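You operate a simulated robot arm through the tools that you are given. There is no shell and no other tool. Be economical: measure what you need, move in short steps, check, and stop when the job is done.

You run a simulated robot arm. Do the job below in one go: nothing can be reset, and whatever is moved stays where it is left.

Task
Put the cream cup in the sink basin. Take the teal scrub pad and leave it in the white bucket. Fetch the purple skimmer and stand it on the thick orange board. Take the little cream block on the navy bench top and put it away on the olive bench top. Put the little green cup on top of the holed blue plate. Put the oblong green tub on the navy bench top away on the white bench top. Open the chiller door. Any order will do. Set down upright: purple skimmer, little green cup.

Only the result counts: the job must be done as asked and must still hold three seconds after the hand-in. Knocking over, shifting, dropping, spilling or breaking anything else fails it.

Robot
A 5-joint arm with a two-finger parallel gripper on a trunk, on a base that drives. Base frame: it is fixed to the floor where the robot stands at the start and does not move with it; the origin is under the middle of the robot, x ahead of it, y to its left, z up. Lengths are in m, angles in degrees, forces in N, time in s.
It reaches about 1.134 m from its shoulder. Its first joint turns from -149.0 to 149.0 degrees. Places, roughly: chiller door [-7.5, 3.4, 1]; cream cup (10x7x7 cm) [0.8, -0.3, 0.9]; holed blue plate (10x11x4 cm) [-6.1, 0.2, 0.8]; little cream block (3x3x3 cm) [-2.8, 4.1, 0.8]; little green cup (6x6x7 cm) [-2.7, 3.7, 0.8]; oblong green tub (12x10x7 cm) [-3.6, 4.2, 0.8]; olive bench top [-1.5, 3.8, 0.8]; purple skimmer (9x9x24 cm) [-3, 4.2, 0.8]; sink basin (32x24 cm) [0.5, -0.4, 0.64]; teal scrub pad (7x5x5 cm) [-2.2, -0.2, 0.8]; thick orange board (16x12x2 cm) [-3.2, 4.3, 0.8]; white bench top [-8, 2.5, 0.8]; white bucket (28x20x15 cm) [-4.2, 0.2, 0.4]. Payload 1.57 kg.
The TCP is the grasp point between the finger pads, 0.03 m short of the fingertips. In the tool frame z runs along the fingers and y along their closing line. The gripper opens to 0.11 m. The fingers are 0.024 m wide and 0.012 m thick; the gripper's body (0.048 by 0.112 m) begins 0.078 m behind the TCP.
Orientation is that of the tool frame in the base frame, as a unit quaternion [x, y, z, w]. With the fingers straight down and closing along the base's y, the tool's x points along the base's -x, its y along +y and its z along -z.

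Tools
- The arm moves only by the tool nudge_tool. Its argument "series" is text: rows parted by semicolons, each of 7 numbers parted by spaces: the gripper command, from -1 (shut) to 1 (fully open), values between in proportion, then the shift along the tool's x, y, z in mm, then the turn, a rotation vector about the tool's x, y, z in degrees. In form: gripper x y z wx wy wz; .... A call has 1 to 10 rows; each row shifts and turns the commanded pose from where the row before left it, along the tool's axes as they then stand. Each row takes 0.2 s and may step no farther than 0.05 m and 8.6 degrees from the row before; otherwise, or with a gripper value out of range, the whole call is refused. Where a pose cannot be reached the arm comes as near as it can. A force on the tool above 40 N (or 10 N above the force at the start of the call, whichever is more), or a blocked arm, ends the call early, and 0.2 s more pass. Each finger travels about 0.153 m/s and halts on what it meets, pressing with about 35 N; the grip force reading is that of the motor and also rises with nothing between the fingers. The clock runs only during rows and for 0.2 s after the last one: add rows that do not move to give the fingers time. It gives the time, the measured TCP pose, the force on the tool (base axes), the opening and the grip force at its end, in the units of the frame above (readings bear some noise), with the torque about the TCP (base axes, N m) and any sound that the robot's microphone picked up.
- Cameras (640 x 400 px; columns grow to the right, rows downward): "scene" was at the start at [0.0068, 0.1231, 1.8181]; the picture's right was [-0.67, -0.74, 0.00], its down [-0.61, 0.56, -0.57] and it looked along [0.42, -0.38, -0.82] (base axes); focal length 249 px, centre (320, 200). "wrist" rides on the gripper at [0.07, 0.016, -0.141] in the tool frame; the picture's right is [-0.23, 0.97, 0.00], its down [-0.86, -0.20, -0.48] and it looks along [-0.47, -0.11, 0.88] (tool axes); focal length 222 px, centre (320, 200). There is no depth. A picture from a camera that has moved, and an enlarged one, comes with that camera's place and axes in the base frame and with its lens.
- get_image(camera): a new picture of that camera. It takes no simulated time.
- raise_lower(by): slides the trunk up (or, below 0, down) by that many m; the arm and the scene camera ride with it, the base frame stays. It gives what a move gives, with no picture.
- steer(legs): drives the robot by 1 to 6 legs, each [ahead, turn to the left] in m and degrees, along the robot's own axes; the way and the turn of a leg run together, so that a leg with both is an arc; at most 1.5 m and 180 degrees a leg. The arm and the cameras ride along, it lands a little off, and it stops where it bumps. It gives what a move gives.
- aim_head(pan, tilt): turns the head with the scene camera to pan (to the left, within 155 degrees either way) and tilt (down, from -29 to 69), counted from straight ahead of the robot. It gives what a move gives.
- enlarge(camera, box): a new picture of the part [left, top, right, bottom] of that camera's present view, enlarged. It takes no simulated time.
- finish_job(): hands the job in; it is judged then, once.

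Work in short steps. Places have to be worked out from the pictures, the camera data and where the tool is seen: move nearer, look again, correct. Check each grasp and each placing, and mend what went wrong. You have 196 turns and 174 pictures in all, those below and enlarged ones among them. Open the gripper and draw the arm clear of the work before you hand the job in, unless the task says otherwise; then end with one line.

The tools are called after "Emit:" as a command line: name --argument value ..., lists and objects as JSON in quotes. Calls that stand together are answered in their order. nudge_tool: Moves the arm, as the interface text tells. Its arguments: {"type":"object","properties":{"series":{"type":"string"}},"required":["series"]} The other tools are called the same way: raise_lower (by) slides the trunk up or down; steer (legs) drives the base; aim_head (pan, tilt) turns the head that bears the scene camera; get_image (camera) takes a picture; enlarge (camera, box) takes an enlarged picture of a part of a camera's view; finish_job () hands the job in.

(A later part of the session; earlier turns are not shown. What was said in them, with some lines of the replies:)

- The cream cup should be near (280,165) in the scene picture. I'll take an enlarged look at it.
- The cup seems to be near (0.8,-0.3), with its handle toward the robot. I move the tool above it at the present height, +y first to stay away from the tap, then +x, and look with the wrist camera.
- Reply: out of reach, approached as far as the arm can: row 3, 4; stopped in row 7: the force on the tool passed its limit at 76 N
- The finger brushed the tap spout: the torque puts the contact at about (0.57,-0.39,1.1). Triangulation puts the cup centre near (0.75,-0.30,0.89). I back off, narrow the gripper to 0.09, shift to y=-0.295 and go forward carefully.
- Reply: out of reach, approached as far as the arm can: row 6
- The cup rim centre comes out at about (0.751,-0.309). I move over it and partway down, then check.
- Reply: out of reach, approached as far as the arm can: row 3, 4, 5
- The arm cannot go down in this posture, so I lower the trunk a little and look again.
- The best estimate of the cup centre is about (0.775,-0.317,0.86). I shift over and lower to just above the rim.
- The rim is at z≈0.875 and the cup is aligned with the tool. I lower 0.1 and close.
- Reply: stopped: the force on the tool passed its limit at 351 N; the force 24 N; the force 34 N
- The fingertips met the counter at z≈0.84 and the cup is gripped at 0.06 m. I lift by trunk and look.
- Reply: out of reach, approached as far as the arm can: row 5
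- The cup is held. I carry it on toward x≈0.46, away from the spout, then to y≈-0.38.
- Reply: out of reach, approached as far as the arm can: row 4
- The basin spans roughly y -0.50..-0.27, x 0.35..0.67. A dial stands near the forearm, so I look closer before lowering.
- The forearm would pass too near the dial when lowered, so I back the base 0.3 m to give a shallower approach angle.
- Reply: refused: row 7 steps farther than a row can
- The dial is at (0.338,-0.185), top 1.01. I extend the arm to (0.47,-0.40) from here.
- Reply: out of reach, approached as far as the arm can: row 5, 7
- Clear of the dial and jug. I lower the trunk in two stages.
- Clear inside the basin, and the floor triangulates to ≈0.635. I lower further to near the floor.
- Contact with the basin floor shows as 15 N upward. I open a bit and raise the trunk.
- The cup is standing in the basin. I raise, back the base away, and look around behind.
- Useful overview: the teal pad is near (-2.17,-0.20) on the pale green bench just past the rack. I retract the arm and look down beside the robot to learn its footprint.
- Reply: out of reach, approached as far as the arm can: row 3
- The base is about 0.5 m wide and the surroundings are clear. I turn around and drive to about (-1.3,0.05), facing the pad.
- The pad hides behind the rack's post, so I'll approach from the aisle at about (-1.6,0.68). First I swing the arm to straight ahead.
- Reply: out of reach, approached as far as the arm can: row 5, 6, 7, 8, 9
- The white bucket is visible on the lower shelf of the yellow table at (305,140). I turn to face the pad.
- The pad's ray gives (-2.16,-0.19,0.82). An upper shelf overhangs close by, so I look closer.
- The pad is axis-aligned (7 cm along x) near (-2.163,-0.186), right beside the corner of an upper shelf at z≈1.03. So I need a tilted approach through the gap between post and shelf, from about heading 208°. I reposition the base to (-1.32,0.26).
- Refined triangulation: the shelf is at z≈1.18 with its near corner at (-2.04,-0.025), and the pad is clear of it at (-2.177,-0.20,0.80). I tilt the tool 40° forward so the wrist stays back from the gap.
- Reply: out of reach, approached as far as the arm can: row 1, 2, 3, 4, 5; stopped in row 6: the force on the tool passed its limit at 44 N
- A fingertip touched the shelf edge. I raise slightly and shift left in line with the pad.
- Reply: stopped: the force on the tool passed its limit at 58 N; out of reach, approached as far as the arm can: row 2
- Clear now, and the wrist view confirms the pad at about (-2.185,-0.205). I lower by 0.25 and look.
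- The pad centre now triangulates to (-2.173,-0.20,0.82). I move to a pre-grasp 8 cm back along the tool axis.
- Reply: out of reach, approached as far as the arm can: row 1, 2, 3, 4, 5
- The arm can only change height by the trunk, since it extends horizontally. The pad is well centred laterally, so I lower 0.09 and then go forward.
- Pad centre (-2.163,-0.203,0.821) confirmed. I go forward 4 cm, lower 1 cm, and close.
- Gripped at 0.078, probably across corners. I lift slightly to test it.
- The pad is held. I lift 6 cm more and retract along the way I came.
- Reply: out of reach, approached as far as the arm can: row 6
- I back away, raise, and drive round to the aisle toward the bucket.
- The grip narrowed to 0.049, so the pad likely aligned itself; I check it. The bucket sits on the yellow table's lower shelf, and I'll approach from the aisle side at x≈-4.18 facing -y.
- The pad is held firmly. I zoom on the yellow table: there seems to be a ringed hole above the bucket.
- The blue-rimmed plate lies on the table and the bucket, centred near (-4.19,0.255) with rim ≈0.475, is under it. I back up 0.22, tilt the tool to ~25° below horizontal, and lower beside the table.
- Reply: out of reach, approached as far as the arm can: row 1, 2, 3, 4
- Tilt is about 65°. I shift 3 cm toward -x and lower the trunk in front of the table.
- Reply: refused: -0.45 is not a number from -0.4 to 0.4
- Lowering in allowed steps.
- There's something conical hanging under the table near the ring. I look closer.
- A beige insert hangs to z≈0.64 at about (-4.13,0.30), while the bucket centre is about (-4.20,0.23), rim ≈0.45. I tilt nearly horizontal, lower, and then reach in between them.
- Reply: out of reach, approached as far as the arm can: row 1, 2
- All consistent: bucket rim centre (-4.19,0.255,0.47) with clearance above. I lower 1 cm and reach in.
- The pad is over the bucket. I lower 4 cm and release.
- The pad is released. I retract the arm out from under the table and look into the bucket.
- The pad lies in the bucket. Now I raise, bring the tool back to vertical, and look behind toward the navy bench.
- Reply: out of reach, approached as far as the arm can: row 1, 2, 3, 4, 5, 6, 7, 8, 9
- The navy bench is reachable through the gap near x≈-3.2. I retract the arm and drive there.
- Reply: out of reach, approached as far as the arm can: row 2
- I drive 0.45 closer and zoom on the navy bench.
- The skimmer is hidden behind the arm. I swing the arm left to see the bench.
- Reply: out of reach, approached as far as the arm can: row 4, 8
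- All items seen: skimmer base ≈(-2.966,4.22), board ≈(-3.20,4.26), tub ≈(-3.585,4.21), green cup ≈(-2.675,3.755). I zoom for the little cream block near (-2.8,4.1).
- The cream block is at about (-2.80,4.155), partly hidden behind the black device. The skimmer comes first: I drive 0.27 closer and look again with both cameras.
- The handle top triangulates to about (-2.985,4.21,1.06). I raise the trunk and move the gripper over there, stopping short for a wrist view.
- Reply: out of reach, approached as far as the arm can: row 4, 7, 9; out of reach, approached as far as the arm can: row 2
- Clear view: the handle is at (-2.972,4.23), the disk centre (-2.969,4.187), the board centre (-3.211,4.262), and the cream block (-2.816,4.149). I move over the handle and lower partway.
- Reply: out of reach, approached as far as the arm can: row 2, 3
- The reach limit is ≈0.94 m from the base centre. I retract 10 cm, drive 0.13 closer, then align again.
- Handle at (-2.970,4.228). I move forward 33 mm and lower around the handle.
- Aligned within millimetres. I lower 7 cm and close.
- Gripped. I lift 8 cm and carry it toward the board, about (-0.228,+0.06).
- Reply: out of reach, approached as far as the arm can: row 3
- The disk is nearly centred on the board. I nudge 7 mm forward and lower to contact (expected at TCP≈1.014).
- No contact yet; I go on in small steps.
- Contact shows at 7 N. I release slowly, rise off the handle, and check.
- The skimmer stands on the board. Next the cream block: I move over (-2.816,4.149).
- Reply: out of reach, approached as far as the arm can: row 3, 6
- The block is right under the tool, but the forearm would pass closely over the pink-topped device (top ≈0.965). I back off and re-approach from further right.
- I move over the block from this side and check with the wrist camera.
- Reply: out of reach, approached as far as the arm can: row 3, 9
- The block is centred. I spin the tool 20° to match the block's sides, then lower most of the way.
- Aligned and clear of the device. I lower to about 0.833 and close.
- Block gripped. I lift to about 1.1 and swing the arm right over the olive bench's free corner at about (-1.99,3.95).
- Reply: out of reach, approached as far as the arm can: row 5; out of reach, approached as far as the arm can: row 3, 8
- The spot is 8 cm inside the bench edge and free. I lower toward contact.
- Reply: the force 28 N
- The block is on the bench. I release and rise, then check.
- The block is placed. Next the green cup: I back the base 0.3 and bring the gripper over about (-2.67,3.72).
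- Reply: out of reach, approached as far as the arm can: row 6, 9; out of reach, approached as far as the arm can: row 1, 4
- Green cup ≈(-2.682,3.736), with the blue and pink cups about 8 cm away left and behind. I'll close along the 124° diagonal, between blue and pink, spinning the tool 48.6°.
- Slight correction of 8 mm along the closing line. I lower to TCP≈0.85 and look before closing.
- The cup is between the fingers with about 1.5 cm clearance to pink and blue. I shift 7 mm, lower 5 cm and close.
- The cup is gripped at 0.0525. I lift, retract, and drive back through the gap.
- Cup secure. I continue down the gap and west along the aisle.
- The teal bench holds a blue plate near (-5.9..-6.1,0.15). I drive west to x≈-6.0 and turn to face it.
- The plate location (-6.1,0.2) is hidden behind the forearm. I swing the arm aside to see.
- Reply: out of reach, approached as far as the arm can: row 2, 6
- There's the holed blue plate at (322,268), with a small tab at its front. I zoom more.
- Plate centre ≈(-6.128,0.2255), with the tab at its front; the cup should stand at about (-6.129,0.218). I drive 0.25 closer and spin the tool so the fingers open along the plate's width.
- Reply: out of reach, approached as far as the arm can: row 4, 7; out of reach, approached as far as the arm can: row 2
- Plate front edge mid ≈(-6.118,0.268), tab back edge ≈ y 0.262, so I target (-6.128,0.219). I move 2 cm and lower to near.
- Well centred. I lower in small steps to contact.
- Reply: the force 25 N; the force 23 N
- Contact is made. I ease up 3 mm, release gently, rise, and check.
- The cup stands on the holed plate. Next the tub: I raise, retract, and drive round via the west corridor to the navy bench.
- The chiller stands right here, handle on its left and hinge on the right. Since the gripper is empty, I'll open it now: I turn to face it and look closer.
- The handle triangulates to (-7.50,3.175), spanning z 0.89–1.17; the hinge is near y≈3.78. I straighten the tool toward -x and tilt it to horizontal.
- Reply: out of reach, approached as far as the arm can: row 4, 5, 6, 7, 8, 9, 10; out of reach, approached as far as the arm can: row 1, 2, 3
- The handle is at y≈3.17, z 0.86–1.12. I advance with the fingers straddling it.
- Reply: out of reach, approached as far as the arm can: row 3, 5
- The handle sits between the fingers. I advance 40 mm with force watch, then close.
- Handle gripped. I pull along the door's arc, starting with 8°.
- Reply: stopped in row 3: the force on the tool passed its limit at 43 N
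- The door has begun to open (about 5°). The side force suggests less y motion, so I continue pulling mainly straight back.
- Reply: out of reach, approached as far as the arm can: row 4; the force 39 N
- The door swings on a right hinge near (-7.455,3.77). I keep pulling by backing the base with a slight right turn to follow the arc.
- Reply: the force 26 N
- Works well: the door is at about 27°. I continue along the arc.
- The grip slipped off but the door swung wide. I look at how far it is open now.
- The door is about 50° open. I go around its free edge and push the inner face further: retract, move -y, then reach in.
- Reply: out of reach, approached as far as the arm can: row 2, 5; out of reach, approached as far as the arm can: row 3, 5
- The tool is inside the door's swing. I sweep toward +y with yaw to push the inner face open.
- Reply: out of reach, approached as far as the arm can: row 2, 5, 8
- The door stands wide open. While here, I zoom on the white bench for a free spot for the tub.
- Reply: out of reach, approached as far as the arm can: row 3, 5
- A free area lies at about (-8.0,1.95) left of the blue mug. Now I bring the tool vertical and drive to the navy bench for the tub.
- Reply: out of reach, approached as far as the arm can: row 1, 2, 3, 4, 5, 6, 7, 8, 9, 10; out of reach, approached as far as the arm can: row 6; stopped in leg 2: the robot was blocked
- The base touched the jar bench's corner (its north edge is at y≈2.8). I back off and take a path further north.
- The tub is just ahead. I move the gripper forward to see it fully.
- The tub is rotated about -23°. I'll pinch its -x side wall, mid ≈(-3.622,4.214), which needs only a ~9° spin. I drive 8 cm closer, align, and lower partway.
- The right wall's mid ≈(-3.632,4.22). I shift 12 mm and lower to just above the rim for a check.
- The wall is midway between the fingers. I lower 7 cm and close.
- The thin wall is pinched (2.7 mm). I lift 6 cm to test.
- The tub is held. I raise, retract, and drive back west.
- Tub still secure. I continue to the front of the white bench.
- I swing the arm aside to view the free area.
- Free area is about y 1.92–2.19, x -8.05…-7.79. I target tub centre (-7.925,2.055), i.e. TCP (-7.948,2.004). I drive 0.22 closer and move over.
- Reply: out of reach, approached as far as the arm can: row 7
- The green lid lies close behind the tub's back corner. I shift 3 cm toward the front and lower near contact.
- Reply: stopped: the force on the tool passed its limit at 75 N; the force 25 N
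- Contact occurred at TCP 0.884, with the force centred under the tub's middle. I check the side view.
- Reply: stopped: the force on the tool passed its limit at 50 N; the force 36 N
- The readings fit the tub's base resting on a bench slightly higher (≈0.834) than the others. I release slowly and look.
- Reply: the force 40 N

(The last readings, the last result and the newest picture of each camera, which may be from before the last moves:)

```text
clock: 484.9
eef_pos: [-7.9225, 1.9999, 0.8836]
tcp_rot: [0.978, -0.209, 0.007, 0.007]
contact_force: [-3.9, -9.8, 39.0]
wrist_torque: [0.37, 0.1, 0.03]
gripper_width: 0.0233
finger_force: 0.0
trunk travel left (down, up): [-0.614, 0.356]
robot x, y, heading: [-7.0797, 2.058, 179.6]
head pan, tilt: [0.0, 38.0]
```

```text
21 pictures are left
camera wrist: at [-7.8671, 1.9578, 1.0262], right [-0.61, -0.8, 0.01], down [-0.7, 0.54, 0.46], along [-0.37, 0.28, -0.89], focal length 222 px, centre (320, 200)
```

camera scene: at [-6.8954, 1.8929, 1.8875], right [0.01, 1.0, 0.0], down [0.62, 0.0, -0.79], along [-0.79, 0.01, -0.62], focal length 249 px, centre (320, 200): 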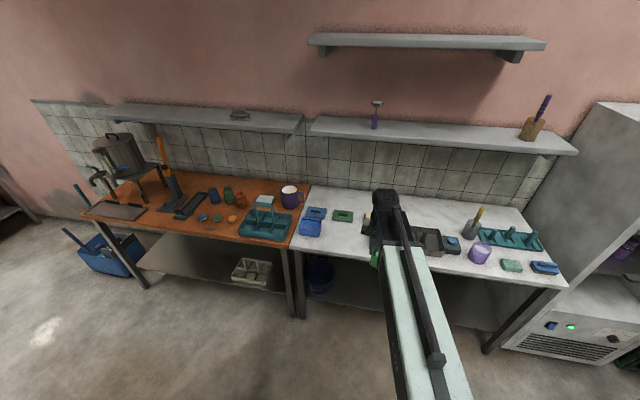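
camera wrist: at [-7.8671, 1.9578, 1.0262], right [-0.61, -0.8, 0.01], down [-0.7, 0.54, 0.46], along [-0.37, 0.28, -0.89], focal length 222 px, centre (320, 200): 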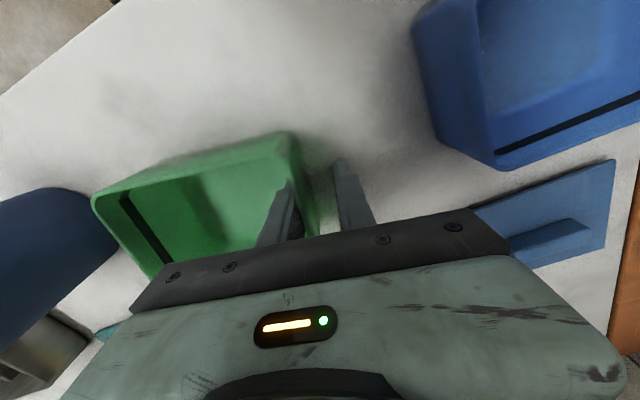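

The fingertips themselves now touch, so the bench is at ≈0.85. I rise straight up and check the tub.

Emit:
raise_lower --by 0.012

Emit:
nudge_tool --series "-0.2 0 0 0 0 0 0; -0.2 0 0 0 0 0 0"

Emit:
raise_lower --by 0.2

Emit:
get_image --camera "wrist"

```text
clock: 485.5
eef_pos: [-7.9253, 2.0, 0.8933]
tcp_rot: [0.978, -0.209, 0.008, 0.006]
contact_force: [-0.1, 1.5, 0.3]
wrist_torque: [-0.01, 0.02, 0.0]
gripper_width: 0.0331
finger_force: 0.2
trunk travel left (down, up): [-0.626, 0.344]
robot x, y, heading: [-7.0741, 2.0604, 179.5]
head pan, tilt: [0.0, 38.0]
```

```text
clock: 486.1
eef_pos: [-7.9239, 1.9997, 0.8923]
tcp_rot: [0.978, -0.209, 0.007, 0.007]
contact_force: [0.4, 0.0, 0.2]
wrist_torque: [-0.03, 0.02, 0.02]
gripper_width: 0.0442
finger_force: 0.0
trunk travel left (down, up): [-0.626, 0.344]
robot x, y, heading: [-7.0755, 2.0634, 179.7]
head pan, tilt: [0.0, 38.0]
```

```text
clock: 488.3
eef_pos: [-7.9249, 2.0002, 1.0932]
tcp_rot: [0.978, -0.209, 0.007, 0.007]
contact_force: [1.0, 0.3, 0.1]
wrist_torque: [-0.01, 0.01, -0.03]
gripper_width: 0.0442
finger_force: 0.0
trunk travel left (down, up): [-0.826, 0.144]
robot x, y, heading: [-7.0796, 2.0615, 179.7]
head pan, tilt: [0.0, 38.0]
```

```text
20 pictures are left
camera wrist: at [-7.87, 1.9586, 1.2357], right [-0.61, -0.8, 0.01], down [-0.7, 0.54, 0.46], along [-0.37, 0.28, -0.89], focal length 222 px, centre (320, 200)
```

wrist: 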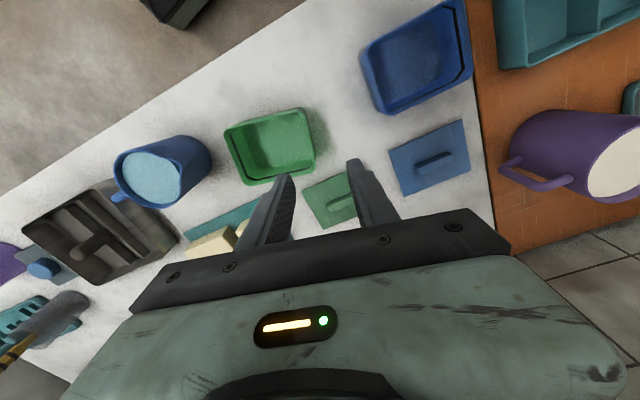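

The tub stands on the white bench clear of its neighbours. I retract, back away, and check the chiller door.

Emit:
steer --legs '[[-0.4, 0]]'

Emit:
aim_head --pan -35 --tilt 30

Emit:
get_image --camera "scene"

```text
clock: 490.8
eef_pos: [-7.5228, 1.9933, 1.0932]
tcp_rot: [0.979, -0.206, 0.008, 0.008]
contact_force: [0.0, -0.1, -0.2]
wrist_torque: [0.0, 0.0, -0.02]
gripper_width: 0.0441
finger_force: 0.0
trunk travel left (down, up): [-0.826, 0.144]
robot x, y, heading: [-6.676, 2.059, -180.2]
head pan, tilt: [0.0, 38.0]
```

```text
clock: 491.8
eef_pos: [-7.5221, 1.9949, 1.0926]
tcp_rot: [0.979, -0.206, 0.008, 0.007]
contact_force: [-0.6, -0.4, -0.5]
wrist_torque: [-0.01, 0.03, -0.03]
gripper_width: 0.044
finger_force: 0.0
trunk travel left (down, up): [-0.826, 0.144]
robot x, y, heading: [-6.6743, 2.0573, -179.9]
head pan, tilt: [-35.0, 30.0]
```

```text
19 pictures are left
camera scene: at [-6.7038, 1.9443, 1.8325], right [0.57, 0.82, 0.0], down [0.41, -0.29, -0.87], along [-0.71, 0.5, -0.5], focal length 249 px, centre (320, 200)
```

scene: 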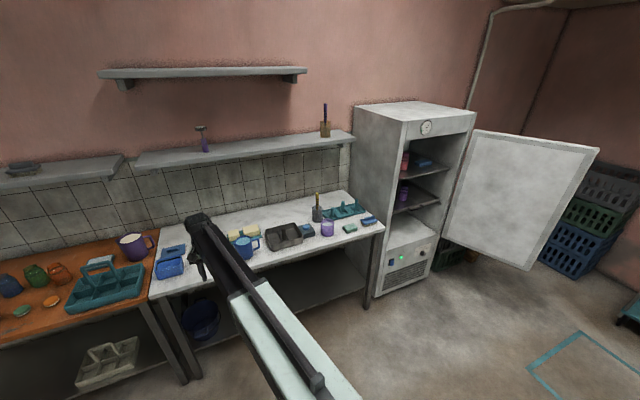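

The chiller door is wide open, everything is in place, the gripper is open and the arm is clear. I hand the job in.

Emit:
nudge_tool --series "0.8 0 0 0 0 0 0; 0.8 0 0 0 0 0 0"

Emit:
finish_job

```text
clock: 492.4
eef_pos: [-7.5224, 1.9944, 1.0932]
tcp_rot: [0.979, -0.206, 0.008, 0.006]
contact_force: [0.6, 0.3, 0.4]
wrist_torque: [0.0, -0.03, 0.0]
gripper_width: 0.0988
finger_force: 0.1
trunk travel left (down, up): [-0.826, 0.144]
robot x, y, heading: [-6.669, 2.0606, -179.9]
head pan, tilt: [-35.0, 30.0]
```

```text
The job is handed in.
```

All seven parts are done and each was checked by camera as it was finished; along the way the arm bumped the sink tap and counter and the edge of the bench shelf near the scrub pad, and the base nudged a bench corner, with nothing seen to move.
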